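You operate a simulated robot arm through the tools that you are given. There is no shell and no other tool. Be economical: measure what you need, move in short steps, check, and stop when the job is done.

You run a simulated two-armed robot. Do the job below in one go: nothing can be reset, and whatever is moved stays where it is left.

TASK
Fetch the side plate from the top of the narrow rack and set it on top of the beige dinner plate on the green belt top. Take the small grey sponge on the middle board of the narrow rack and put it away on the left end of the machine bench. Put the beige saucer from the small ware board on top of the kiln slab. Take the paint tin labelled "teal" from the right end of the setting bench and leave it on the machine bench top. Put the test tile that says "Dobbrel" from the machine bench top on the middle part of the machine bench and the test tile marked "Yastorin" on the green ring there. Lift the reject tray open. Any order will do. Set down upright: paint tin.

Only the result counts: the job must be done as asked and must still hold three seconds after the hand-in. Knocking over, shifting, dropping, spilling or breaking anything else fails it.

THE ROBOT
Two 7-joint arms with two-finger parallel grippers on one trunk, on a base that drives. Base frame: it is fixed to the floor where the robot stands at the start and does not move with it; the origin is under the middle of the robot, x ahead of it, y to its left, z up. Readings come in mm, rad, newtons and seconds.
The left shoulder is at the start at [60, 147, 543], the right one opposite. With the tool pointing down near the work surface each hand reaches from about 320 to 760 mm from the robot's upright axis, wherever it stands, measured 20 degrees to its own side. Places, roughly: dinner plate (25x25x4 cm) [2300, -2100, 800]; green ring (6x6x2 cm) [6500, -500, 900]; kiln slab (35x24x6 cm) [6600, 700, 900]; left end of the machine bench [6800, -700, 900]; machine bench top [6800, -1200, 900]; middle part of the machine bench [6800, -1200, 900]; paint tin [6500, 0, 750]; reject tray [1000, -2400, 700]; saucer [6500, 1250, 1000]; side plate (19x19x4 cm) [800, 100, 800]; small grey sponge (3x3x4 cm) [1000, 0, 500]; test tile [6500, -750, 1000]. Payload 3.43 kg a hand.
The TCP of each hand is the grasp point between the finger pads, 30 mm short of the fingertips. In the tool frame z runs along the fingers and y along their closing line. The gripper opens to 94 mm. The fingers are 28 mm wide and 10 mm thick; the gripper's body (50 by 96 mm) begins 55 mm behind the TCP.
Orientation is told as [roll, pitch, yaw] about the base's x, y, z axes, in that order, counted from this pose: with the fingers straight down and closing along the base's y, the tool's x points along the base's -x, its y along +y and its z along -z.

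THE INTERFACE
- The arms move only by the tool send_rows. It takes "left_motion", "right_motion" or both (then of equal length, played together; a hand with none holds still); each is a list of rows, each a list of 7 numbers: the shift along the tool's x, y, z in units of 50 mm (1.0 is 50 mm), then the turn, a rotation vector about the tool's x, y, z in units of 5 degrees (1.0 is 5 degrees), then the closure in counts, from 0 (fully open) to 255 (shut). In form: [[dx, dy, dz, wx, wy, wz, jaw], ...]. A call has 1 to 10 rows; each row shifts and turns the commanded pose from where the row before left it, along the tool's axes as they then stand. A call with a number of a shift or a turn outside -1 to 1 is refused whole. Each row takes 0.2 s and may step no farther than 50 mm and 0.15 rad from the row before; otherwise, or with a gripper value out of range, the whole call is refused. A pose out of reach is approached as far as the arm can. The call stops where the force on the tool passes 40 N (or 10 N more than at its start, if that is more) or the arm is blocked; 0.2 s more then pass. Each finger travels about 72 mm/s and halts on what it meets, pressing with about 36 N; the grip force reading is that of the motor and also rises with nothing between the fingers. The clock runs only during rows and for 0.2 s after the last one: add rows that do not move to give the fingers time. It gives the time, the measured TCP pose, the force on the tool (base axes), the opening and the grip force at its end, in the units of the frame above (readings bear some noise), with the torque about the TCP (base axes, N m) and any sound that the robot's microphone picked up, and new pictures: "pictures" is both (left out), scene, wrist or none (wrist: the cameras of the hands that moved).
- Cameras (640 x 400 px; columns grow to the right, rows downward): "scene" is now at [60, 14.4, 1181.6]; the picture's right is [0.16, -0.99, 0.00], its down [-0.51, -0.08, -0.85] and it looks along [0.84, 0.14, -0.52] (base axes); focal length 250 px, centre (320, 200). "left" rides on the left gripper at [76, -14, -102] in its tool frame; the picture's right is [0.18, 0.98, 0.00], its down [-0.75, 0.14, -0.64] and it looks along [-0.63, 0.12, 0.77] (tool axes); focal length 243 px, centre (320, 200). "right" rides on the right gripper at [76, 14, -103] in its tool frame; the picture's right is [-0.18, 0.98, 0.00], its down [-0.75, -0.14, -0.64] and it looks along [-0.63, -0.12, 0.77] (tool axes); focal length 243 px, centre (320, 200). There is no depth. A picture from a camera that has moved, and an enlarged one, comes with that camera's place and axes in the base frame and with its lens.
- raise_lower(by): slides the trunk up (or, below 0, down) by that many mm; the arms and the scene camera ride with it, the base frame stays. It gives what a move gives, with no picture.
- roll_base(legs): drives the robot by 1 to 6 legs, each [ahead, left, turn to the left] in mm, mm and rad, along the robot's own axes; the way and the turn of a leg run together, so that a leg with both is an arc; at most 1500 mm and 3.142 rad a leg. The arms and the cameras ride along, it lands a little off, and it stops where it bumps. It gives what a move gives, and a new picture of the scene camera.
- head_to(pan, tilt): turns the head with the scene camera to pan (to the left, within 1.501 rad either way) and tilt (down, from -0.506 to 1.204), counted from straight ahead of the robot. It gives what a move gives, and a new picture of the scene camera.
- enlarge(camera, box): a new picture of the part [left, top, right, bottom] of that camera's present view, enlarged. No time passes.
- hand_in(): hands the job in; it is judged then, once.

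Work in short steps. Places have to be worked out from the pictures, the camera data and where the tool is seen: move nearer, look again, correct. Check each grasp and each placing, and mend what went wrong. You have 196 turns and 260 pictures in all, those below and enlarged ones among them. Open the grippers and draw the arms clear of the work before you hand the job in, unless the task says otherwise; then end with one line.

The tools are called after "Request:" as a command line: name --argument value ..., lists and objects as JSON in quotes. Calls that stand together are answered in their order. send_rows: Moves the arms, as the interface text tells. Its arguments: {"type":"object","properties":{"left_motion":{"type":"array","items":{"type":"array","items":{"type":"number"}}},"right_motion":{"type":"array","items":{"type":"array","items":{"type":"number"}}},"pictures":{"type":"string","enum":["both","scene","wrist","none"]}},"required":[]} The other tools are called the same way: raise_lower (by) slides the trunk up or down; roll_base (legs) drives the base; head_to (pan, tilt) turns the head that bears the scene camera; enlarge (camera, box) takes an enlarged picture of a part of a camera's view; hand_in () hands the job in.

At the start:

```text
clock: 0.0
left_position: [272.2, 150.3, 992.6]
left_ee_rot: [-0.001, -0.001, 0.002]
left_ft_force: [-0.4, -0.8, 0.2]
left_wrist_torque: [0.0, -0.02, 0.02]
left_gripper_width: 94.1
left_gripper_force: 0.1
right_position: [290.8, -114.6, 992.5]
right_ee_rot: [-0.002, -0.003, 0.002]
right_ft_force: [-1.5, -1.1, 1.2]
right_wrist_torque: [-0.02, -0.01, 0.0]
right_gripper_width: 94.1
right_gripper_force: 0.0
trunk travel left (down, up): [-250.0, 0.0]
robot x, y, heading: [-1.0, 1.2, -0.002]
head pan, tilt: [0.162, 0.548]
```

scene: 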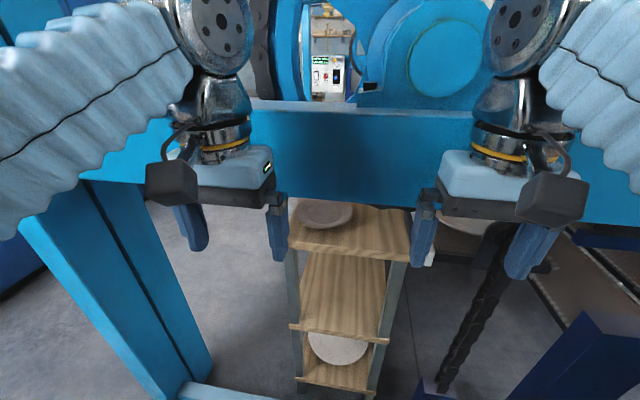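
right: 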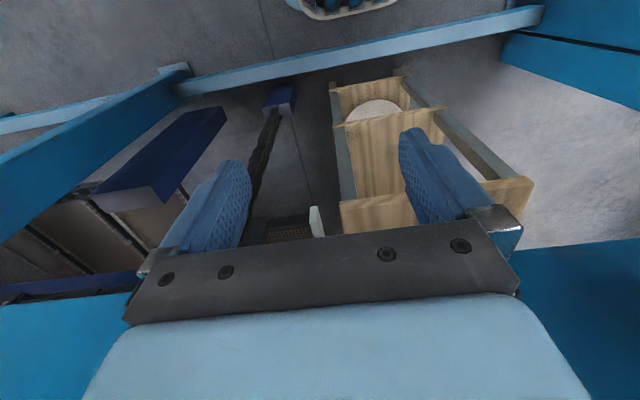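
left: 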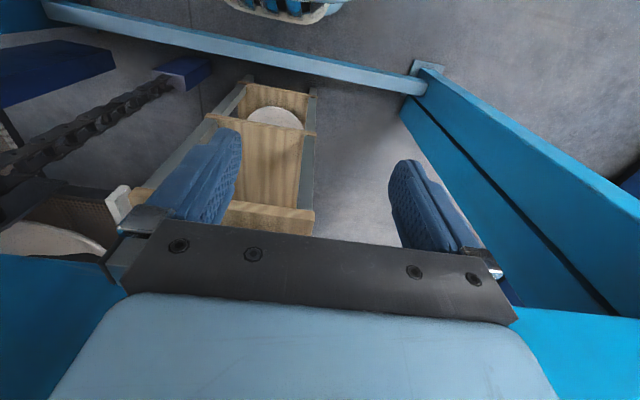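

I'll start by looking around: first an enlarged view of the rack, where the plate and sponge should be.

Request:
enlarge --camera "scene" --box '[240, 180, 480, 400]'

Request:
head_to --pan -0.9 --tilt 0.4

```text
1.82 times, centred on (360, 290) of scene
camera zoom: at [60.0, 14.4, 1181.6], right [0.16, -0.99, 0.0], down [-0.51, -0.08, -0.85], along [0.84, 0.14, -0.52], focal length 456 px, centre (247, 36)
```

zoom: 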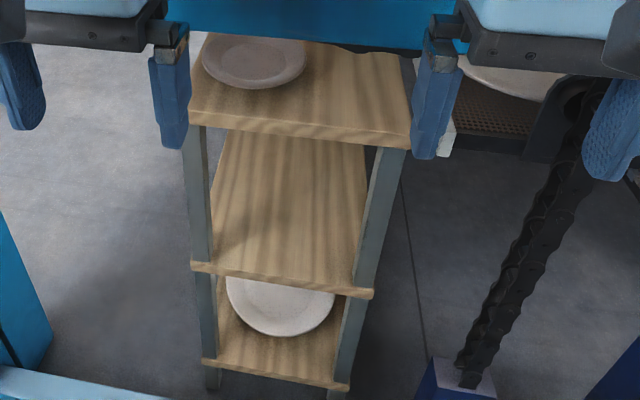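

```text
clock: 1.3
left_position: [272.3, 149.8, 993.2]
left_ee_rot: [0.002, 0.0, -0.001]
left_ft_force: [0.5, 0.5, 0.3]
left_wrist_torque: [0.0, 0.0, -0.02]
left_gripper_width: 93.9
left_gripper_force: 0.1
right_position: [290.3, -114.2, 992.6]
right_ee_rot: [0.0, -0.003, 0.0]
right_ft_force: [-0.7, -0.1, -0.6]
right_wrist_torque: [-0.02, 0.02, -0.01]
right_gripper_width: 94.0
right_gripper_force: 0.1
trunk travel left (down, up): [-250.0, 0.0]
robot x, y, heading: [2.9, 0.0, 0.002]
head pan, tilt: [-0.901, 0.4]
camera scene: at [29.0, -72.7, 1195.1], right [-0.78, -0.62, 0.0], down [-0.24, 0.3, -0.92], along [0.57, -0.72, -0.39], focal length 250 px, centre (320, 200)
```

scene: 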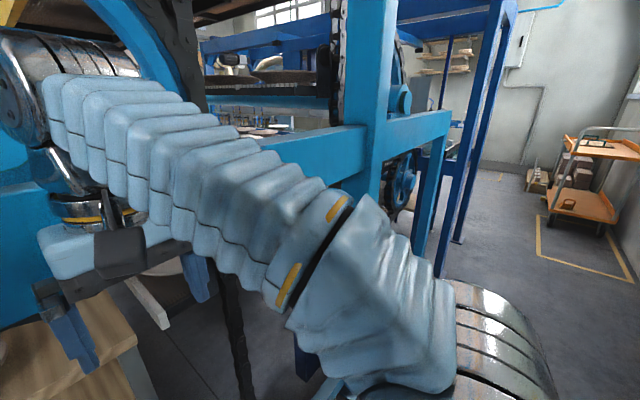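

The robot stands close to a blue portal frame with the rack behind it. I look to both sides before driving.

Request:
head_to --pan -1.5 --tilt 0.25

Request:
head_to --pan 1.4 --tilt 0.25

Request:
head_to --pan 0.0 --tilt 0.2

```text
clock: 2.3
left_position: [274.2, 151.1, 992.7]
left_ee_rot: [0.001, -0.001, 0.0]
left_ft_force: [-0.4, 0.2, 0.5]
left_wrist_torque: [-0.02, 0.0, 0.0]
left_gripper_width: 94.0
left_gripper_force: 0.1
right_position: [290.9, -114.9, 991.8]
right_ee_rot: [0.001, 0.0, 0.0]
right_ft_force: [-0.4, -0.2, -0.2]
right_wrist_torque: [-0.02, 0.02, 0.0]
right_gripper_width: 94.0
right_gripper_force: 0.0
trunk travel left (down, up): [-250.0, 0.0]
robot x, y, heading: [-5.0, -0.2, -0.003]
head pan, tilt: [-1.499, 0.25]
camera scene: at [-21.9, -93.3, 1209.1], right [-1.0, -0.07, 0.0], down [-0.02, 0.25, -0.97], along [0.07, -0.97, -0.25], focal length 250 px, centre (320, 200)
```

scene: 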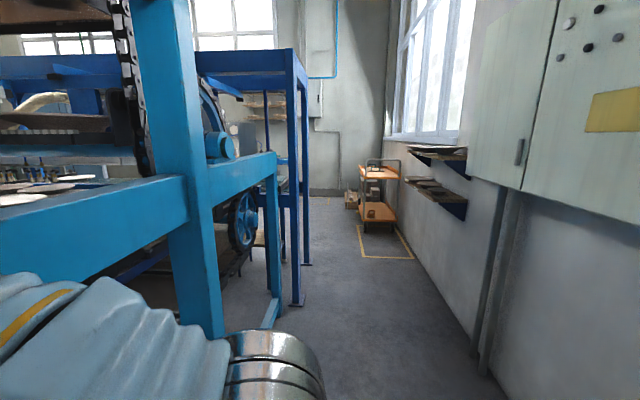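

```text
clock: 4.8
left_position: [273.2, 151.2, 991.9]
left_ee_rot: [0.001, -0.001, 0.0]
left_ft_force: [-0.3, 1.3, 0.1]
left_wrist_torque: [0.03, -0.01, 0.0]
left_gripper_width: 93.6
left_gripper_force: 0.0
right_position: [289.6, -113.5, 992.9]
right_ee_rot: [0.0, -0.001, 0.002]
right_ft_force: [-0.2, -0.5, 0.7]
right_wrist_torque: [0.02, -0.02, 0.01]
right_gripper_width: 94.0
right_gripper_force: 0.1
trunk travel left (down, up): [-250.0, 0.0]
robot x, y, heading: [-1.1, -3.7, 0.0]
head pan, tilt: [1.4, 0.25]
camera scene: at [-12.7, 91.8, 1209.1], right [0.99, -0.17, 0.0], down [-0.04, -0.24, -0.97], along [0.17, 0.95, -0.25], focal length 250 px, centre (320, 200)
```

scene: 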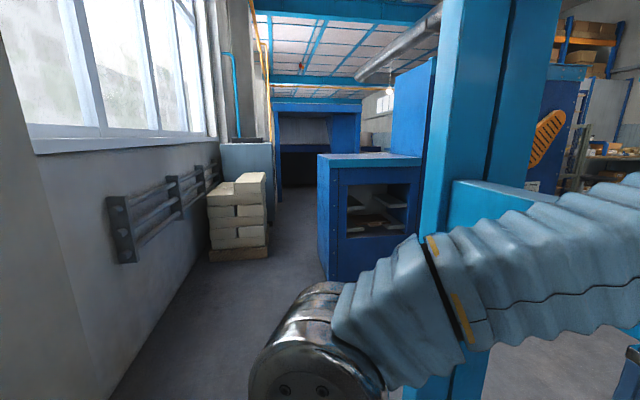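

```text
clock: 6.4
left_position: [272.3, 150.4, 992.9]
left_ee_rot: [-0.001, 0.001, -0.001]
left_ft_force: [0.0, -0.6, -0.8]
left_wrist_torque: [-0.03, 0.01, -0.02]
left_gripper_width: 93.9
left_gripper_force: 0.1
right_position: [290.5, -114.7, 993.2]
right_ee_rot: [0.0, -0.003, 0.0]
right_ft_force: [0.3, -0.5, 0.9]
right_wrist_torque: [0.03, -0.01, 0.02]
right_gripper_width: 93.9
right_gripper_force: 0.1
trunk travel left (down, up): [-250.0, 0.0]
robot x, y, heading: [-1.9, 0.4, -0.001]
head pan, tilt: [0.0, 0.201]
camera scene: at [64.5, -0.1, 1213.7], right [0.0, -1.0, 0.0], down [-0.2, 0.0, -0.98], along [0.98, 0.0, -0.2], focal length 250 px, centre (320, 200)
```

scene: 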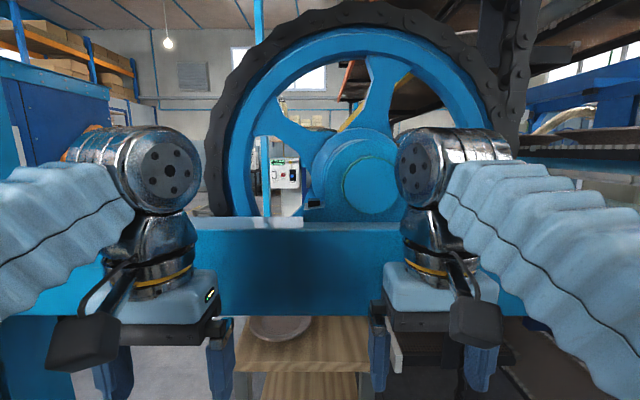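

The robot stands in an aisle; the rack is just beyond a blue beam. I lower the trunk so the head can look under the beam at the rack.

Request:
raise_lower --by -240

Request:
head_to --pan 0.1 --tilt 0.45

```text
clock: 8.9
left_position: [273.5, 150.9, 752.8]
left_ee_rot: [0.001, -0.002, 0.0]
left_ft_force: [0.3, 1.1, -0.3]
left_wrist_torque: [0.02, -0.04, 0.05]
left_gripper_width: 93.9
left_gripper_force: 0.1
right_position: [289.4, -114.0, 752.2]
right_ee_rot: [0.001, -0.003, 0.0]
right_ft_force: [-1.2, 0.2, -0.6]
right_wrist_torque: [0.01, -0.03, -0.01]
right_gripper_width: 94.0
right_gripper_force: 0.1
trunk travel left (down, up): [-10.0, 240.0]
robot x, y, heading: [0.6, -4.2, 0.003]
head pan, tilt: [0.0, 0.201]
```

```text
clock: 9.6
left_position: [272.7, 150.6, 752.5]
left_ee_rot: [0.001, -0.001, 0.0]
left_ft_force: [0.7, 0.3, 0.5]
left_wrist_torque: [0.01, -0.02, -0.01]
left_gripper_width: 94.1
left_gripper_force: 0.0
right_position: [289.0, -114.4, 753.4]
right_ee_rot: [-0.001, -0.001, 0.001]
right_ft_force: [0.5, -0.2, 0.2]
right_wrist_torque: [-0.02, 0.02, -0.01]
right_gripper_width: 93.7
right_gripper_force: 0.0
trunk travel left (down, up): [-10.0, 240.0]
robot x, y, heading: [2.3, 0.4, -0.002]
head pan, tilt: [0.099, 0.45]
camera scene: at [62.8, 8.9, 950.5], right [0.1, -1.0, 0.0], down [-0.43, -0.04, -0.9], along [0.9, 0.09, -0.43], focal length 250 px, centre (320, 200)
```

scene: 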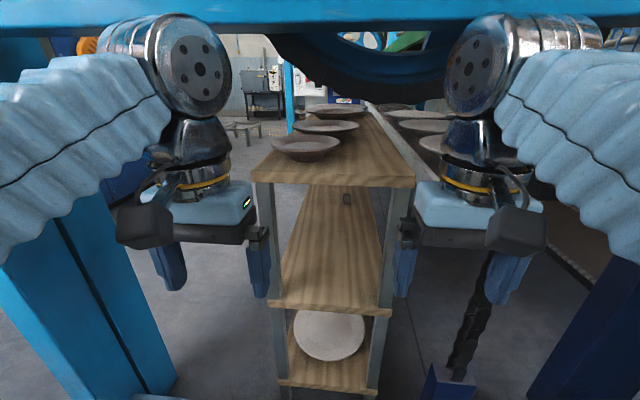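

Three plates on top and the sponge visible on the middle board. I zoom in.

Request:
enlarge --camera "scene" --box '[240, 90, 420, 220]'

```text
3.08 times, centred on (330, 155) of scene
camera zoom: at [62.8, 8.9, 950.5], right [0.1, -1.0, 0.0], down [-0.43, -0.04, -0.9], along [0.9, 0.09, -0.43], focal length 771 px, centre (289, 338)
```

zoom: 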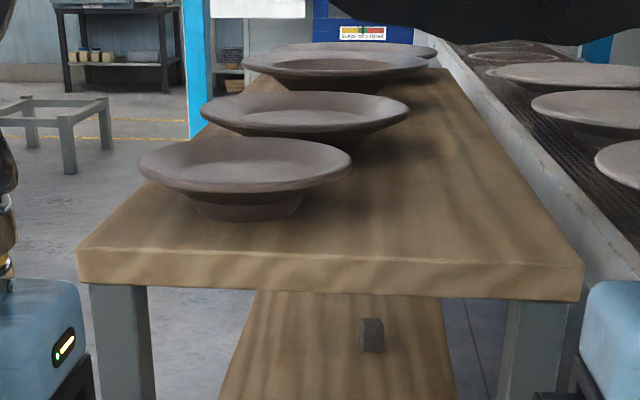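

Estimates: rack top z≈799, front edge x≈495, y −121..176; plates on top: 15 cm at (601,94), 19 cm "side plate" at (765,64), a bigger one at (1087,…). Sponge at (1049,−8,490). The rack's left side (+y) faces open floor, so I'll drive around the left post.

Request:
raise_lower --by 240

Request:
roll_base --legs '[[-150, 0, 0], [0, 1250, 0]]'

Request:
head_to --pan -0.3 --tilt 0.4

```text
clock: 12.1
left_position: [272.6, 151.7, 992.5]
left_ee_rot: [0.0, 0.0, 0.0]
left_ft_force: [-0.9, 0.0, -0.4]
left_wrist_torque: [0.0, 0.02, 0.0]
left_gripper_width: 94.2
left_gripper_force: 0.2
right_position: [290.7, -114.6, 992.7]
right_ee_rot: [0.0, -0.002, 0.001]
right_ft_force: [-0.1, -0.7, 0.5]
right_wrist_torque: [0.03, -0.03, -0.02]
right_gripper_width: 94.1
right_gripper_force: 0.0
trunk travel left (down, up): [-250.0, 0.0]
robot x, y, heading: [-2.3, 3.1, -0.004]
head pan, tilt: [0.099, 0.45]
```

```text
clock: 19.4
left_position: [125.5, 1398.8, 994.2]
left_ee_rot: [0.0, 0.0, -0.005]
left_ft_force: [0.5, -0.8, 0.0]
left_wrist_torque: [-0.01, 0.0, -0.04]
left_gripper_width: 93.8
left_gripper_force: 0.1
right_position: [140.6, 1133.8, 993.7]
right_ee_rot: [0.0, -0.001, -0.002]
right_ft_force: [0.0, -0.2, 0.4]
right_wrist_torque: [-0.04, 0.02, -0.02]
right_gripper_width: 93.9
right_gripper_force: 0.1
trunk travel left (down, up): [-250.0, 0.0]
robot x, y, heading: [-147.8, 1252.7, -0.008]
head pan, tilt: [0.099, 0.45]
camera scene: at [-85.4, 1258.2, 1190.4], right [0.1, -1.0, 0.0], down [-0.43, -0.04, -0.9], along [0.9, 0.09, -0.44], focal length 250 px, centre (320, 200)
```

scene: 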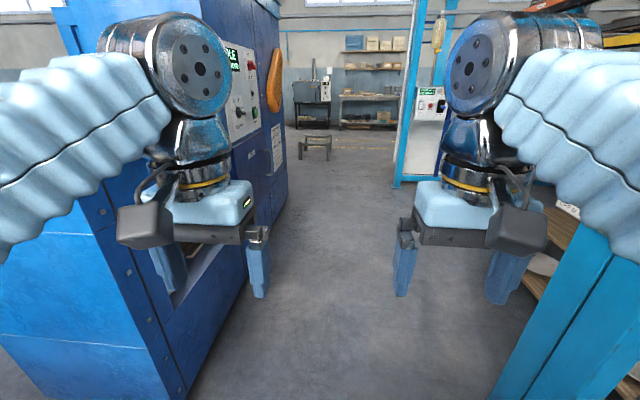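

```text
clock: 20.3
left_position: [125.2, 1399.3, 993.1]
left_ee_rot: [-0.001, 0.001, -0.003]
left_ft_force: [-0.4, -0.1, -0.1]
left_wrist_torque: [0.01, 0.01, -0.01]
left_gripper_width: 94.2
left_gripper_force: 0.0
right_position: [141.1, 1134.8, 992.2]
right_ee_rot: [0.001, -0.002, -0.003]
right_ft_force: [-0.4, -0.1, -0.3]
right_wrist_torque: [0.0, -0.04, -0.01]
right_gripper_width: 93.9
right_gripper_force: 0.0
trunk travel left (down, up): [-250.0, 0.0]
robot x, y, heading: [-149.1, 1252.7, -0.001]
head pan, tilt: [-0.3, 0.4]
camera scene: at [-88.5, 1221.8, 1195.1], right [-0.3, -0.95, 0.0], down [-0.37, 0.12, -0.92], along [0.88, -0.28, -0.39], focal length 250 px, centre (320, 200)
```

scene: 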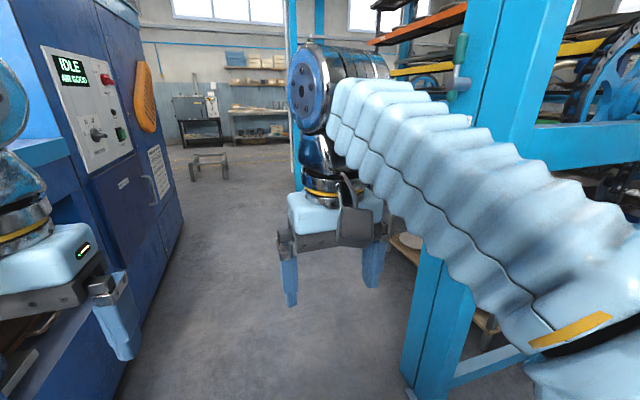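

The corridor between the post (y≈640) and kiln (y≈1890) is clear. I go in to x≈900, turn to face the rack, and look.

Request:
roll_base --legs '[[1050, 0, 0], [0, 0, -1.571], [350, 0, 0]]'

Request:
head_to --pan 0.0 --tilt 0.6

```text
clock: 31.4
left_position: [1039.7, 613.9, 993.9]
left_ee_rot: [-0.001, 0.0, -1.586]
left_ft_force: [-0.1, 0.0, 1.1]
left_wrist_torque: [-0.01, 0.01, 0.02]
left_gripper_width: 94.1
left_gripper_force: 0.1
right_position: [774.7, 598.7, 992.9]
right_ee_rot: [-0.001, -0.001, -1.585]
right_ft_force: [-1.0, -0.1, -0.1]
right_wrist_torque: [-0.03, 0.0, 0.01]
right_gripper_width: 93.9
right_gripper_force: 0.0
trunk travel left (down, up): [-250.0, 0.0]
robot x, y, heading: [896.6, 888.4, -1.584]
head pan, tilt: [-0.3, 0.4]
camera scene: at [865.8, 829.5, 1195.1], right [-0.95, 0.31, 0.0], down [0.12, 0.37, -0.92], along [-0.28, -0.88, -0.39], focal length 250 px, centre (320, 200)
```

scene: 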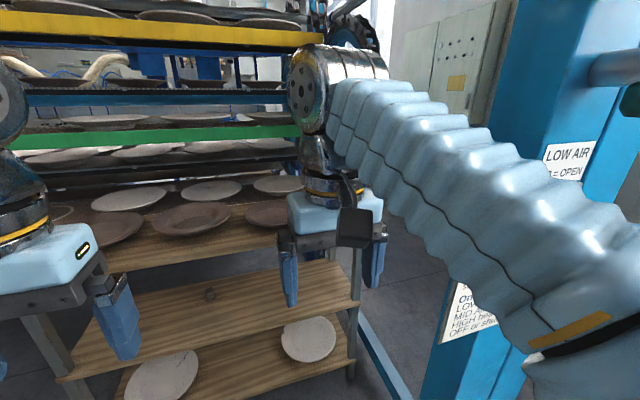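

```text
clock: 32.2
left_position: [1039.8, 612.4, 993.0]
left_ee_rot: [0.002, 0.002, -1.585]
left_ft_force: [0.2, 0.6, 0.4]
left_wrist_torque: [0.01, -0.01, -0.02]
left_gripper_width: 94.2
left_gripper_force: 0.2
right_position: [774.2, 598.3, 992.9]
right_ee_rot: [0.0, -0.002, -1.585]
right_ft_force: [-0.3, -0.4, -0.6]
right_wrist_torque: [-0.01, 0.02, 0.03]
right_gripper_width: 93.8
right_gripper_force: 0.1
trunk travel left (down, up): [-250.0, 0.0]
robot x, y, heading: [894.2, 889.3, -1.588]
head pan, tilt: [0.0, 0.6]
camera scene: at [893.1, 829.1, 1176.9], right [-1.0, 0.01, 0.0], down [0.01, 0.56, -0.83], along [-0.01, -0.83, -0.56], focal length 250 px, centre (320, 200)
```

scene: 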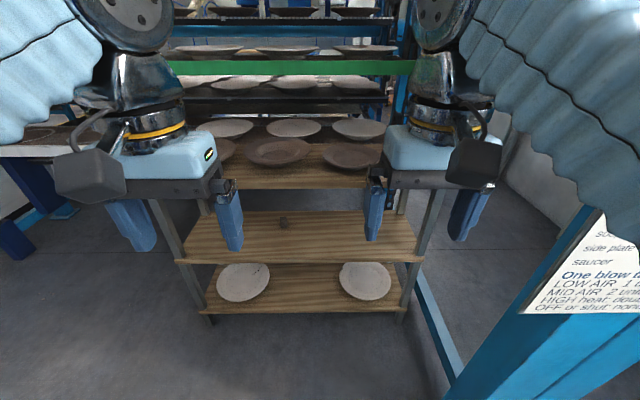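

Good view of the rack from the side. Zoom on the top and the sponge.

Request:
enlarge --camera "scene" --box '[190, 100, 420, 240]'

```text
2.78 times, centred on (305, 170) of scene
camera zoom: at [893.1, 829.1, 1176.9], right [-1.0, 0.01, 0.0], down [0.01, 0.56, -0.83], along [-0.01, -0.83, -0.56], focal length 697 px, centre (362, 284)
```

zoom: 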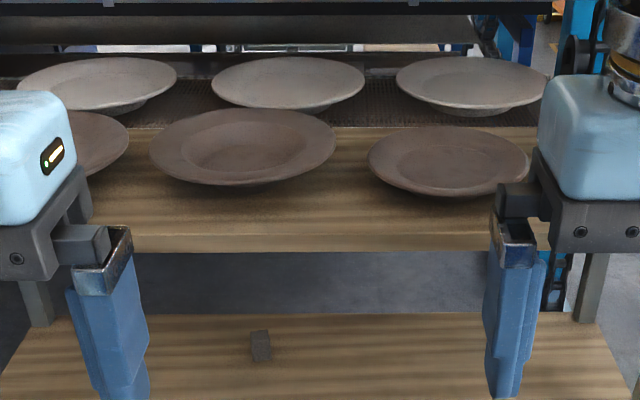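

Side plate center ≈(776,45), rim z≈828; sponge ≈(1040,−12). I drive 200 mm closer, then rotate the right hand to grip the near rim with a forward-down tool.

Request:
roll_base --legs '[[200, 0, 0]]'

Request:
send_rows --right_motion '[[0, 0, 0, 0, 0, 1, 174], [0, 0, 0, 0, 0, 1, 174], [0, 0, 0, 0, 0, 1, 174], [0, 0, 0, 0, 0, 1, 174], [0, 0, 0, 0, 0, 1, 174], [0, 0, 0, 0, 0, 1, 174], [0, 0, 0, 0, 0, 1, 174], [0, 0, 0, 0, 0, 1, 174], [0, 0, 0, 0, 0, 1, 174], [0, 0, 0, 0, 0, 1, 174]]' --pictures "none"

Request:
send_rows --right_motion '[[0, 0, 0, 0, 0, 1, 174], [0, 0, 0, 0, 0, 1, 174], [0, 0, 0, 0, 0, 1, 174], [0, 0, 0, 0, 0, 1, 174], [0, 0, 0, 0, 0, 1, 174], [0, 0, 0, 0, 0, 1, 174], [0, 0, 0, 0, 0, 1, 174], [0, 0, 0, 0, 0, 1, 174], [0, 0, 0, -1, 0, 0, 174], [0, 0, 0, -1, 0, 0, 174]]' --pictures "none"

Request:
send_rows --right_motion '[[0, 0, 0, -1, 0, 0, 174], [0, 0, 0, -1, 0, 0, 174], [0, 0, 0, -1, 0, 0, 174], [0, 0, 0, -1, 0, 0, 174], [0, 0, 0, -1, 0, 0, 174], [0, 0, 0, -1, 0, 0, 174], [0, 0, 0, -1, 0, 0, 174], [0, 0, 0, -1, 0, 0, 174], [0, 0, 0, -1, 0, 0, 174], [0, 0, 0, -1, 0, 0, 174]]'

```text
clock: 33.8
left_position: [1037.2, 410.1, 992.3]
left_ee_rot: [-0.001, 0.0, -1.582]
left_ft_force: [-0.3, 0.9, 0.2]
left_wrist_torque: [-0.03, 0.04, 0.02]
left_gripper_width: 94.0
left_gripper_force: 0.2
right_position: [773.3, 395.9, 992.5]
right_ee_rot: [0.0, -0.002, -1.582]
right_ft_force: [0.4, -0.5, 0.5]
right_wrist_torque: [0.0, 0.05, 0.01]
right_gripper_width: 93.9
right_gripper_force: 0.0
trunk travel left (down, up): [-250.0, 0.0]
robot x, y, heading: [887.2, 683.8, -1.582]
head pan, tilt: [0.0, 0.6]
camera scene: at [890.7, 627.6, 1176.9], right [-1.0, 0.01, 0.0], down [0.01, 0.56, -0.83], along [-0.01, -0.83, -0.56], focal length 250 px, centre (320, 200)
```

scene: 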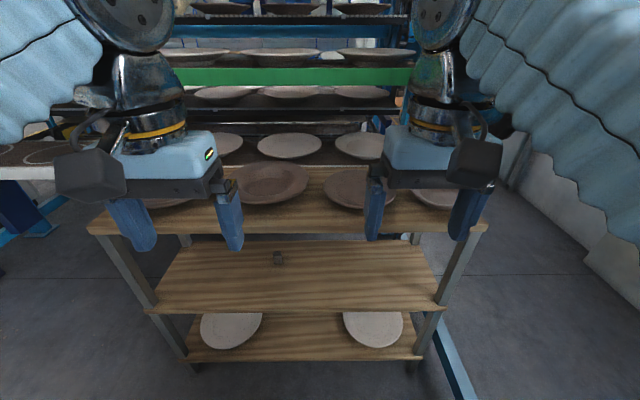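

```text
clock: 36.0
left_position: [1037.1, 410.8, 992.8]
left_ee_rot: [0.0, 0.001, -1.583]
left_ft_force: [-0.6, -0.7, -0.3]
left_wrist_torque: [0.05, 0.02, 0.0]
left_gripper_width: 94.0
left_gripper_force: 0.0
right_position: [771.0, 396.8, 993.6]
right_ee_rot: [0.003, -0.001, -2.457]
right_ft_force: [0.3, 0.0, -0.8]
right_wrist_torque: [-0.04, -0.01, -0.01]
right_gripper_width: 30.0
right_gripper_force: 0.1
trunk travel left (down, up): [-250.0, 0.0]
robot x, y, heading: [893.0, 683.3, -1.583]
head pan, tilt: [0.0, 0.6]
```

```text
clock: 38.2
left_position: [1036.7, 411.9, 993.3]
left_ee_rot: [0.0, -0.001, -1.582]
left_ft_force: [-0.6, 0.5, 0.3]
left_wrist_torque: [0.01, 0.01, -0.02]
left_gripper_width: 94.2
left_gripper_force: 0.0
right_position: [772.5, 397.0, 992.4]
right_ee_rot: [0.178, -0.001, 3.13]
right_ft_force: [-0.4, 0.2, -0.9]
right_wrist_torque: [0.01, -0.04, 0.04]
right_gripper_width: 30.0
right_gripper_force: 0.1
trunk travel left (down, up): [-250.0, 0.0]
robot x, y, heading: [890.5, 688.2, -1.583]
head pan, tilt: [0.0, 0.6]
```

```text
clock: 40.4
left_position: [1038.4, 411.6, 993.3]
left_ee_rot: [-0.001, 0.002, -1.584]
left_ft_force: [0.4, -0.8, 0.1]
left_wrist_torque: [-0.01, 0.0, 0.01]
left_gripper_width: 93.7
left_gripper_force: 0.2
right_position: [772.8, 398.2, 993.7]
right_ee_rot: [1.05, 0.0, 3.13]
right_ft_force: [0.5, 0.3, 0.7]
right_wrist_torque: [-0.02, 0.0, 0.0]
right_gripper_width: 29.8
right_gripper_force: 0.1
trunk travel left (down, up): [-250.0, 0.0]
robot x, y, heading: [892.1, 686.1, -1.587]
head pan, tilt: [0.0, 0.6]
camera scene: at [890.7, 627.4, 1176.9], right [-1.0, 0.01, 0.0], down [0.01, 0.56, -0.83], along [-0.01, -0.82, -0.56], focal length 250 px, centre (320, 200)
camera right: at [848.3, 477.5, 1057.1], right [-0.19, -0.49, 0.85], down [-0.75, 0.64, 0.2], along [-0.64, -0.6, -0.48], focal length 243 px, centre (320, 200)
```

scene: 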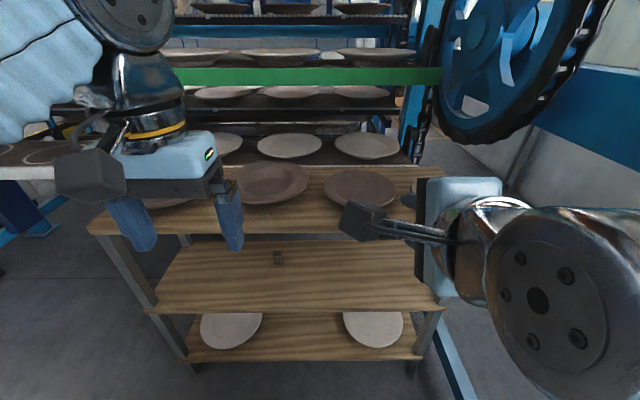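
right: 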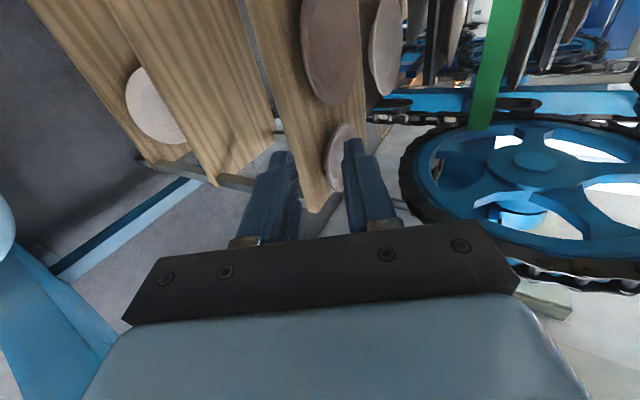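

Hand tilted 30° below horizontal. Zoom in to refine the plate.

Request:
enlarge --camera "scene" --box '[240, 140, 450, 270]'

Request:
enlarge --camera "right" --box '[230, 0, 430, 220]'

```text
3.05 times, centred on (345, 205) of scene
camera zoom: at [890.7, 627.4, 1176.9], right [-1.0, 0.01, 0.0], down [0.01, 0.56, -0.83], along [-0.01, -0.82, -0.56], focal length 763 px, centre (244, 185)
```

zoom: 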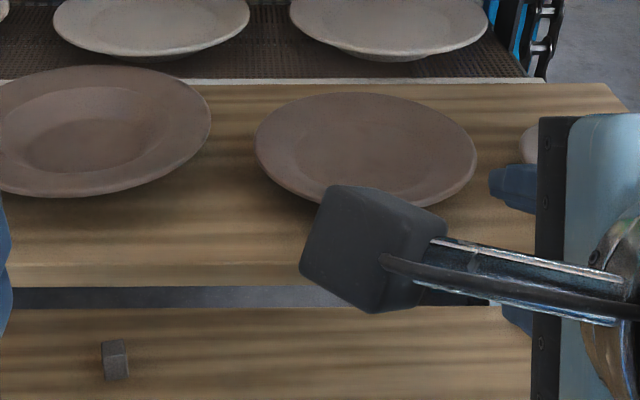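

```text
1.82 times, centred on (330, 110) of right
camera zoom: at [848.3, 477.5, 1057.1], right [-0.19, -0.49, 0.85], down [-0.75, 0.64, 0.2], along [-0.64, -0.6, -0.48], focal length 441 px, centre (302, 364)
```

zoom: 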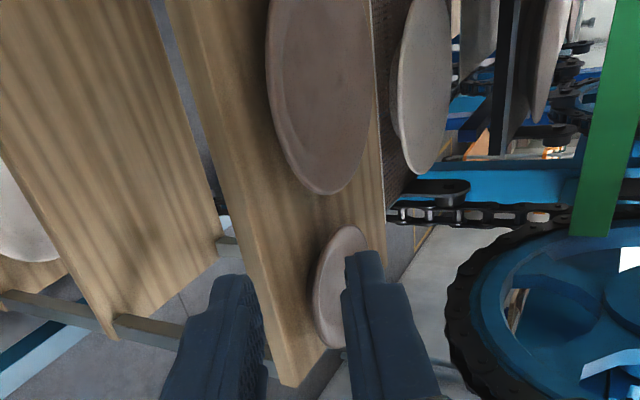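

Plate center ≈(778,52), near rim at y≈148, z≈829. I move to a pre-grasp point 120 mm short along the tool axis.

Request:
send_rows --right_motion '[[0.02, -0.07, 0.8, 0, 0, 0, 184], [0.02, -0.07, 0.8, 0, 0, 0, 184], [0.01, -0.06, 0.85, 0, 0, 0, 184], [0.01, -0.06, 0.85, 0, 0, 0, 184], [0, 0, 0.5, 0, 0, 0, 184], [0, 0, 0.5, 0, 0, 0, 184]]'

```text
clock: 41.8
left_position: [1036.9, 410.7, 993.2]
left_ee_rot: [0.002, 0.0, -1.583]
left_ft_force: [0.1, -0.1, 0.6]
left_wrist_torque: [-0.05, -0.04, 0.01]
left_gripper_width: 93.9
left_gripper_force: 0.1
right_position: [772.3, 216.1, 873.0]
right_ee_rot: [1.048, 0.0, 3.131]
right_ft_force: [0.3, 0.7, -0.5]
right_wrist_torque: [0.0, 0.01, -0.03]
right_gripper_width: 26.2
right_gripper_force: 0.0
trunk travel left (down, up): [-250.0, 0.0]
robot x, y, heading: [888.9, 687.7, -1.585]
head pan, tilt: [0.0, 0.6]
camera scene: at [890.8, 627.6, 1176.9], right [-1.0, 0.01, 0.0], down [0.01, 0.56, -0.83], along [-0.01, -0.83, -0.56], focal length 250 px, centre (320, 200)
camera right: at [848.7, 296.8, 937.5], right [-0.19, -0.49, 0.85], down [-0.75, 0.64, 0.2], along [-0.64, -0.6, -0.48], focal length 243 px, centre (320, 200)
```

scene: 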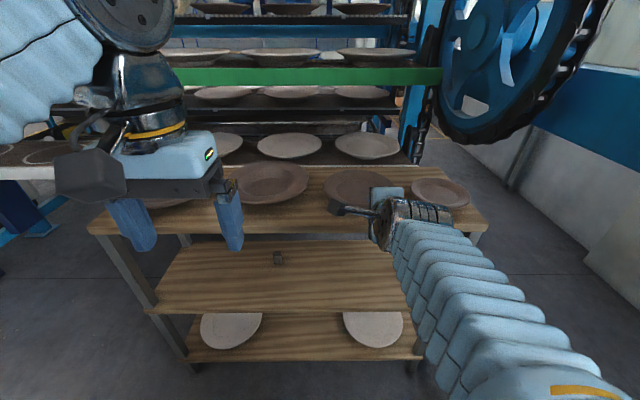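
right: 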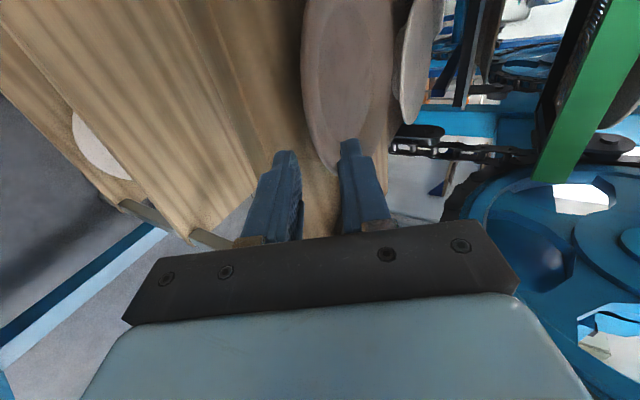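

Aligned along the tool axis. I advance 45 mm and check in the wrist view.

Request:
send_rows --right_motion '[[0.06, 0, 0.45, 0, 0, 0, 184], [0, 0, 0.45, 0, 0, 0, 184]]' --pictures "none"

Request:
enlarge --camera "right" --box '[230, 80, 430, 260]'

```text
clock: 42.4
left_position: [1038.3, 411.1, 992.5]
left_ee_rot: [-0.001, 0.0, -1.583]
left_ft_force: [-0.4, 0.6, -0.2]
left_wrist_torque: [-0.05, -0.01, 0.01]
left_gripper_width: 93.8
left_gripper_force: 0.0
right_position: [776.2, 176.7, 850.9]
right_ee_rot: [1.047, -0.001, 3.132]
right_ft_force: [0.2, 0.6, -0.6]
right_wrist_torque: [0.01, 0.02, -0.03]
right_gripper_width: 26.1
right_gripper_force: 0.1
trunk travel left (down, up): [-250.0, 0.0]
robot x, y, heading: [887.6, 686.5, -1.579]
head pan, tilt: [0.0, 0.6]
```

```text
2.22 times, centred on (330, 170) of right
camera zoom: at [852.2, 257.5, 915.6], right [-0.19, -0.49, 0.85], down [-0.75, 0.64, 0.2], along [-0.64, -0.6, -0.48], focal length 539 px, centre (298, 267)
```

zoom: 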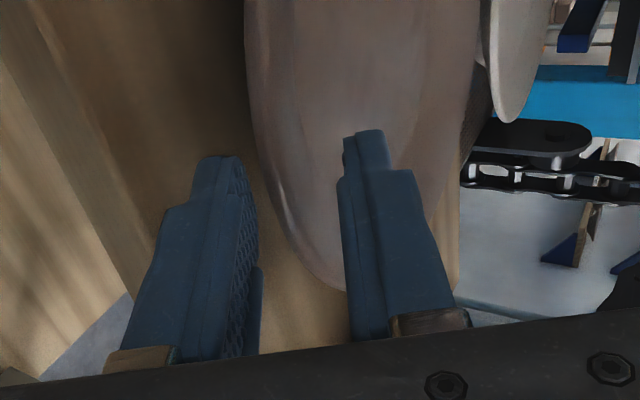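

The rim lies between the fingers. I advance 22 mm more, watching force.

Request:
send_rows --right_motion '[[0, 0, 0.22, 0, 0, 0, 184], [0, 0, 0.22, 0, 0, 0, 184]]' --pictures "none"

Request:
enlarge --camera "right" --box '[230, 80, 430, 260]'

```text
clock: 43.0
left_position: [1036.3, 411.3, 992.2]
left_ee_rot: [0.0, 0.0, -1.583]
left_ft_force: [-1.2, 0.9, 0.3]
left_wrist_torque: [0.01, -0.03, -0.02]
left_gripper_width: 94.1
left_gripper_force: 0.1
right_position: [776.1, 159.9, 839.6]
right_ee_rot: [1.049, 0.001, 3.13]
right_ft_force: [-0.8, 0.4, -0.9]
right_wrist_torque: [-0.01, 0.0, 0.03]
right_gripper_width: 26.0
right_gripper_force: 0.1
trunk travel left (down, up): [-250.0, 0.0]
robot x, y, heading: [886.5, 683.9, -1.58]
head pan, tilt: [0.0, 0.6]
```

```text
2.22 times, centred on (330, 170) of right
camera zoom: at [852.9, 239.6, 904.4], right [-0.19, -0.49, 0.85], down [-0.75, 0.64, 0.2], along [-0.64, -0.6, -0.48], focal length 539 px, centre (298, 267)
```

zoom: 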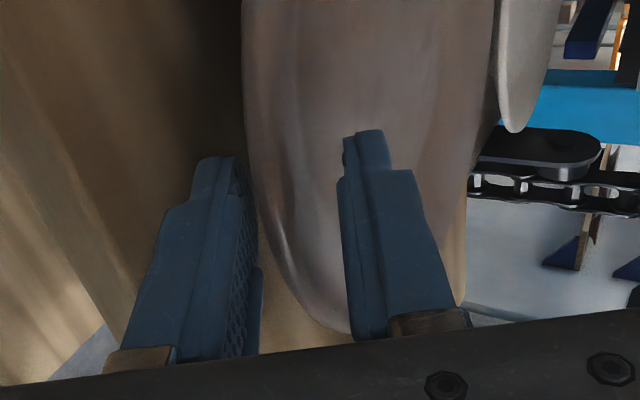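

Rim is well inside the fingers; I close.

Request:
send_rows --right_motion '[[0, 0, 0, 0, 0, 0, 255], [0, 0, 0, 0, 0, 0, 255], [0, 0, 0, 0, 0, 0, 255], [0, 0, 0, 0, 0, 0, 255]]'

```text
clock: 44.0
left_position: [1037.5, 410.4, 993.1]
left_ee_rot: [0.001, 0.001, -1.582]
left_ft_force: [0.1, -0.4, 0.5]
left_wrist_torque: [0.02, -0.02, -0.03]
left_gripper_width: 94.0
left_gripper_force: 0.0
right_position: [777.0, 158.9, 840.2]
right_ee_rot: [1.051, 0.0, 3.131]
right_ft_force: [1.4, -5.0, 5.9]
right_wrist_torque: [-1.19, 0.27, 0.37]
right_gripper_width: 10.9
right_gripper_force: 35.4
trunk travel left (down, up): [-250.0, 0.0]
robot x, y, heading: [888.8, 689.0, -1.578]
head pan, tilt: [0.0, 0.6]
camera scene: at [891.0, 627.5, 1176.9], right [-1.0, 0.01, 0.0], down [0.01, 0.56, -0.83], along [-0.01, -0.83, -0.56], focal length 250 px, centre (320, 200)
camera right: at [853.2, 239.6, 905.0], right [-0.19, -0.49, 0.85], down [-0.75, 0.64, 0.2], along [-0.64, -0.6, -0.48], focal length 243 px, centre (320, 200)
```

scene: 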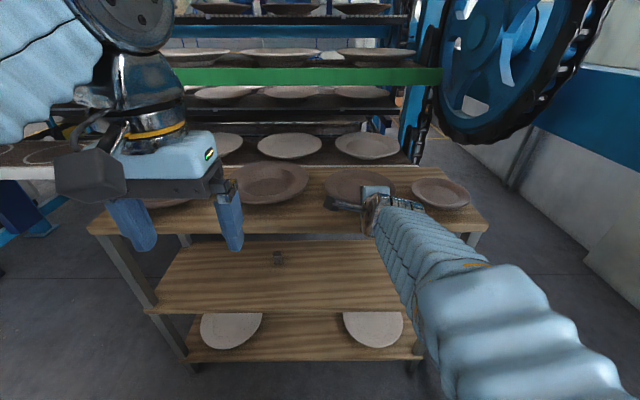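
right: 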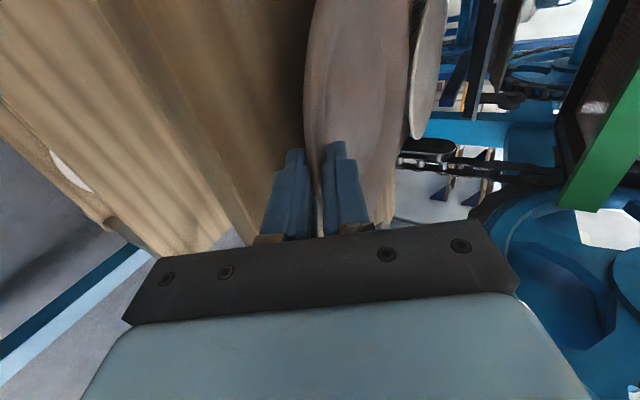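

Gripped at 10.9 mm. I lift 50 mm and back off along the tool axis.

Request:
send_rows --right_motion '[[0, 0.43, -0.25, 0, 0, 0, 255], [0, 0.43, -0.25, 0, 0, 0, 255], [0, 0, -0.8, 0, 0, 0, 255], [0, 0, -0.9, 0, 0, 0, 255], [0, 0, -0.9, 0, 0, 0, 255], [0, 0, -0.9, 0, 0, 0, 255]]'

```text
clock: 45.4
left_position: [1037.2, 410.7, 992.2]
left_ee_rot: [0.0, 0.001, -1.583]
left_ft_force: [-0.1, 0.6, -0.3]
left_wrist_torque: [0.0, -0.02, 0.03]
left_gripper_width: 93.9
left_gripper_force: 0.0
right_position: [776.9, 310.2, 977.1]
right_ee_rot: [1.048, 0.0, 3.132]
right_ft_force: [0.5, -0.4, -4.1]
right_wrist_torque: [0.45, 0.04, -0.03]
right_gripper_width: 8.8
right_gripper_force: 36.5
trunk travel left (down, up): [-250.0, 0.0]
robot x, y, heading: [890.9, 686.8, -1.577]
head pan, tilt: [0.0, 0.6]
camera scene: at [890.7, 626.9, 1176.9], right [-1.0, 0.01, 0.0], down [0.01, 0.57, -0.82], along [-0.01, -0.82, -0.57], focal length 250 px, centre (320, 200)
camera right: at [854.4, 390.3, 1042.2], right [-0.19, -0.49, 0.85], down [-0.75, 0.64, 0.2], along [-0.64, -0.6, -0.49], focal length 243 px, centre (320, 200)
```

scene: 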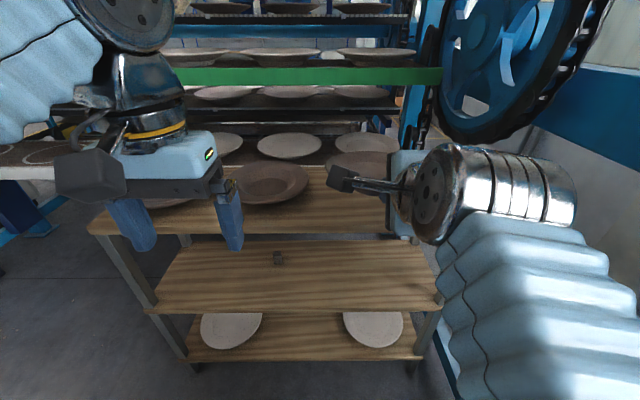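
right: 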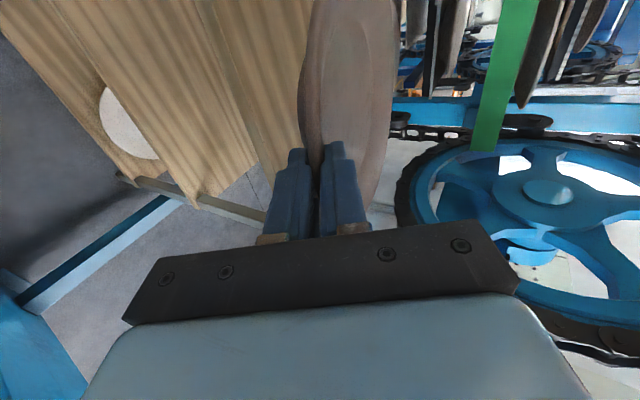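

Plate is held. Now the sponge with the left hand: I lower it in front of the rack, then tilt it 40° forward for entry between the boards.

Request:
send_rows --left_motion '[[-0.22, 0, 0.93, 0, 0, 0, 120], [-0.22, 0, 0.93, 0, 0, 0, 120], [-0.22, 0, 0.93, 0, 0, 0, 120], [-0.22, 0, 0.93, 0, 0, 0, 120], [-0.22, 0, 0.93, 0, 0, 0, 120], [-0.22, 0, 0.93, 0, 0, 0, 120], [-0.22, 0, 0.93, 0, 0, 0, 120], [-0.22, 0, 0.93, 0, 0, 0, 120], [-0.22, 0, 0.93, 0, 0, 0, 120], [-0.22, 0, 0.93, 0, 0, 0, 120]]' --pictures "none"

Request:
send_rows --left_motion '[[0, 0, 0, 0, -1, 0, 120], [0, 0, 0, 0, -1, 0, 120], [0, 0, 0, 0, -1, 0, 120], [0, 0, 0, 0, -1, 0, 120], [0, 0, 0, 0, -1, 0, 120], [0, 0, 0, 0, -1, 0, 120], [0, 0, 0, 0, -1, 0, 120], [0, 0, 0, 0, -1, 0, 120]]'

```text
clock: 47.6
left_position: [1036.8, 301.6, 530.1]
left_ee_rot: [-0.001, -0.001, -1.583]
left_ft_force: [-0.5, 0.4, 0.2]
left_wrist_torque: [0.01, 0.0, 0.01]
left_gripper_width: 49.7
left_gripper_force: 0.1
right_position: [777.1, 311.2, 977.4]
right_ee_rot: [1.049, 0.0, 3.131]
right_ft_force: [0.5, 0.8, -3.9]
right_wrist_torque: [0.44, 0.01, 0.04]
right_gripper_width: 9.2
right_gripper_force: 35.7
trunk travel left (down, up): [-250.0, 0.0]
robot x, y, heading: [890.1, 687.1, -1.584]
head pan, tilt: [0.0, 0.6]
```

```text
clock: 49.4
left_position: [1019.9, 240.7, 530.6]
left_ee_rot: [0.0, -0.698, -1.582]
left_ft_force: [1.0, -0.2, 0.0]
left_wrist_torque: [0.01, 0.01, -0.04]
left_gripper_width: 49.5
left_gripper_force: 0.0
left hand out of reach, approached as far as the arm can: row 5, 6, 7, 8
right_position: [778.2, 310.1, 977.5]
right_ee_rot: [1.048, -0.001, 3.128]
right_ft_force: [0.7, 0.6, -3.7]
right_wrist_torque: [0.41, 0.01, -0.01]
right_gripper_width: 8.9
right_gripper_force: 36.5
trunk travel left (down, up): [-250.0, 0.0]
robot x, y, heading: [894.1, 683.5, -1.581]
head pan, tilt: [0.0, 0.6]
camera scene: at [890.7, 627.2, 1176.9], right [-1.0, 0.01, 0.0], down [0.01, 0.57, -0.82], along [-0.01, -0.82, -0.57], focal length 250 px, centre (320, 200)
camera left: at [1006.9, 366.4, 559.8], right [0.98, 0.13, -0.12], down [0.14, -0.17, 0.98], along [0.11, -0.98, -0.18], focal length 243 px, centre (320, 200)
```

scene: 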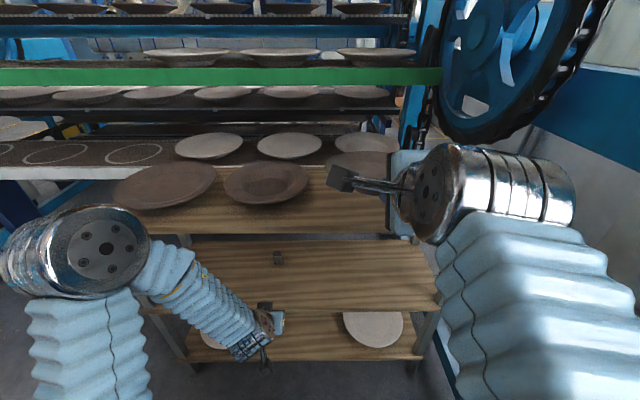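
left: 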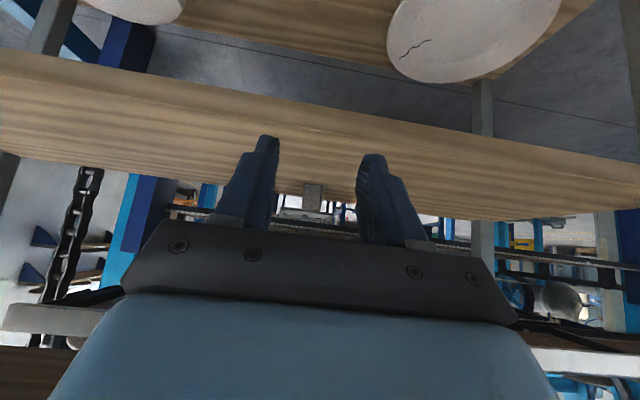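

The left arm is too cramped at this distance. I raise that hand, back the base 110 mm, then lower the trunk 200 mm so the forearm enters lower (the plate stays clear of the board edge).

Request:
send_rows --left_motion '[[-0.64, 0, -0.77, 0, 0, 0, 120], [-0.64, 0, -0.77, 0, 0, 0, 120], [-0.64, 0, -0.77, 0, 0, 0, 120], [-0.64, 0, -0.77, 0, 0, 0, 120]]' --pictures "none"

Request:
roll_base --legs '[[-110, 0, 0]]'

Request:
raise_lower --by -200

```text
clock: 50.4
left_position: [1018.9, 242.7, 731.1]
left_ee_rot: [-0.001, -0.698, -1.583]
left_ft_force: [0.7, -0.7, 1.3]
left_wrist_torque: [0.03, 0.04, -0.03]
left_gripper_width: 49.7
left_gripper_force: 0.1
right_position: [778.3, 311.2, 977.5]
right_ee_rot: [1.05, 0.0, 3.13]
right_ft_force: [0.1, -0.2, -4.4]
right_wrist_torque: [0.43, 0.0, -0.03]
right_gripper_width: 9.3
right_gripper_force: 36.5
trunk travel left (down, up): [-250.0, 0.0]
robot x, y, heading: [890.8, 689.4, -1.587]
head pan, tilt: [0.0, 0.6]
```

```text
clock: 51.6
left_position: [1021.7, 352.2, 730.8]
left_ee_rot: [-0.001, -0.699, -1.581]
left_ft_force: [-0.4, 0.5, -0.5]
left_wrist_torque: [0.02, 0.01, 0.0]
left_gripper_width: 49.4
left_gripper_force: 0.0
right_position: [779.3, 420.3, 977.6]
right_ee_rot: [1.048, 0.001, 3.133]
right_ft_force: [0.7, -1.5, -4.1]
right_wrist_torque: [0.46, 0.01, -0.02]
right_gripper_width: 9.2
right_gripper_force: 35.6
trunk travel left (down, up): [-250.0, 0.0]
robot x, y, heading: [890.6, 796.6, -1.577]
head pan, tilt: [0.0, 0.6]
camera scene: at [892.0, 737.8, 1176.9], right [-1.0, 0.01, 0.0], down [0.01, 0.57, -0.82], along [-0.01, -0.82, -0.57], focal length 250 px, centre (320, 200)
```

scene: 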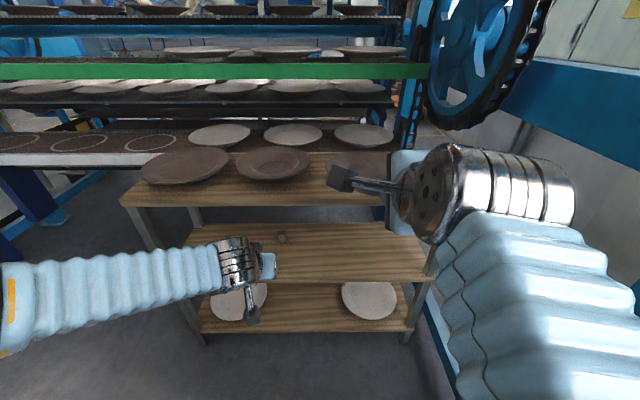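

```text
clock: 53.7
left_position: [1022.1, 353.4, 530.7]
left_ee_rot: [0.0, -0.697, -1.581]
left_ft_force: [0.0, -0.1, -0.1]
left_wrist_torque: [0.0, -0.01, 0.03]
left_gripper_width: 49.7
left_gripper_force: 0.1
right_position: [780.4, 421.1, 777.4]
right_ee_rot: [1.049, -0.001, 3.133]
right_ft_force: [0.0, -0.3, -4.5]
right_wrist_torque: [0.46, 0.01, 0.01]
right_gripper_width: 9.1
right_gripper_force: 35.8
trunk travel left (down, up): [-50.0, 200.0]
robot x, y, heading: [891.7, 796.5, -1.582]
head pan, tilt: [0.0, 0.6]
```

Now I move the left hand 200 mm forward into the rack level and look.

Request:
send_rows --left_motion '[[-0.766, 0.09, 0.643, 0, 0, 0, 120], [-0.766, 0.09, 0.643, 0, 0, 0, 120], [-0.766, 0.09, 0.643, 0, 0, 0, 120], [-0.766, 0.09, 0.643, 0, 0, 0, 120]]'

```text
refused: row 1 steps farther than a row can; nothing moved
```

Request:
send_rows --left_motion '[[-0.75, 0.09, 0.63, 0, 0, 0, 120], [-0.75, 0.09, 0.63, 0, 0, 0, 120], [-0.75, 0.09, 0.63, 0, 0, 0, 120], [-0.75, 0.09, 0.63, 0, 0, 0, 120]]'

```text
clock: 54.7
left_position: [1037.6, 157.9, 530.1]
left_ee_rot: [0.002, -0.697, -1.581]
left_ft_force: [-0.4, 0.7, 0.6]
left_wrist_torque: [0.04, -0.01, -0.01]
left_gripper_width: 49.8
left_gripper_force: 0.1
right_position: [779.8, 419.9, 778.1]
right_ee_rot: [1.048, 0.0, 3.133]
right_ft_force: [-0.3, -0.3, -5.3]
right_wrist_torque: [0.37, 0.02, 0.01]
right_gripper_width: 9.1
right_gripper_force: 36.4
trunk travel left (down, up): [-50.0, 200.0]
robot x, y, heading: [892.0, 795.4, -1.579]
head pan, tilt: [0.0, 0.6]
camera scene: at [892.0, 738.4, 976.9], right [-1.0, 0.01, 0.0], down [0.01, 0.56, -0.83], along [-0.01, -0.83, -0.56], focal length 250 px, centre (320, 200)
camera left: at [1023.0, 283.0, 560.2], right [0.98, 0.13, -0.12], down [0.14, -0.17, 0.98], along [0.11, -0.98, -0.18], focal length 243 px, centre (320, 200)
```

scene: 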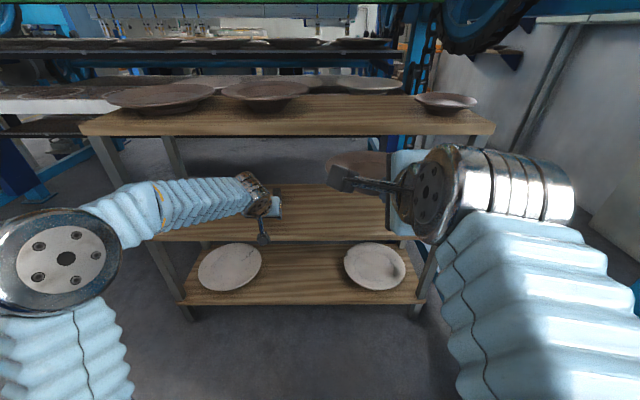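
left: 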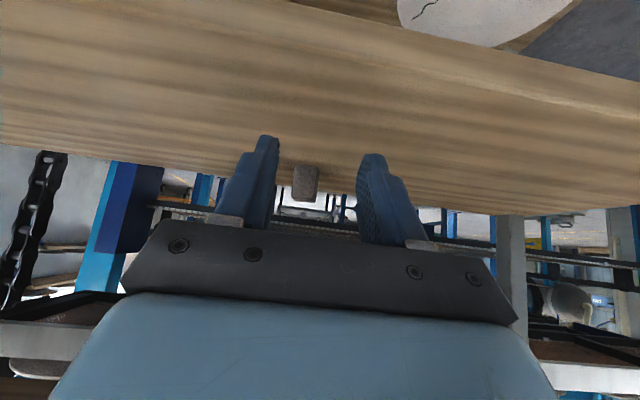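

Sponge seen at ≈(1034,−3). Forearm is clear of the top board. Advance 147 mm, drop 22 mm, straddling it.

Request:
send_rows --left_motion '[[-0.75, -0.02, 0.63, 0, 0, 0, 120], [-0.75, -0.02, 0.63, 0, 0, 0, 120], [-0.75, -0.02, 0.63, 0, 0, 0, 120], [0.27, 0, 0.33, 0, 0, 0, 120]]'

```text
clock: 55.7
left_position: [1032.7, 9.9, 508.5]
left_ee_rot: [0.001, -0.697, -1.582]
left_ft_force: [0.7, -0.1, 0.8]
left_wrist_torque: [-0.03, -0.01, 0.02]
left_gripper_width: 49.5
left_gripper_force: 0.0
right_position: [779.7, 421.1, 777.8]
right_ee_rot: [1.048, 0.001, 3.132]
right_ft_force: [-0.4, 0.5, -3.7]
right_wrist_torque: [0.39, 0.02, 0.01]
right_gripper_width: 8.9
right_gripper_force: 35.7
trunk travel left (down, up): [-50.0, 200.0]
robot x, y, heading: [891.7, 796.5, -1.579]
head pan, tilt: [0.0, 0.6]
camera scene: at [892.0, 738.2, 976.9], right [-1.0, 0.01, 0.0], down [0.01, 0.57, -0.82], along [-0.01, -0.82, -0.57], focal length 250 px, centre (320, 200)
camera left: at [1019.0, 134.8, 537.7], right [0.98, 0.13, -0.12], down [0.14, -0.17, 0.98], along [0.11, -0.98, -0.18], focal length 243 px, centre (320, 200)
```

scene: 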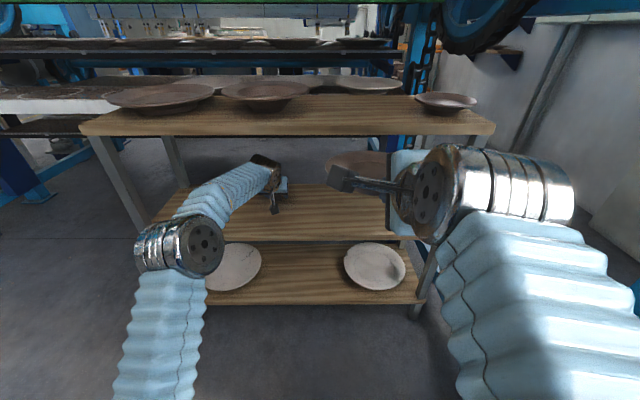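
left: 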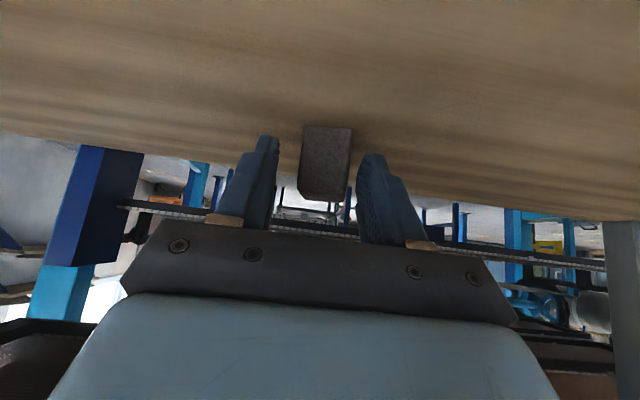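

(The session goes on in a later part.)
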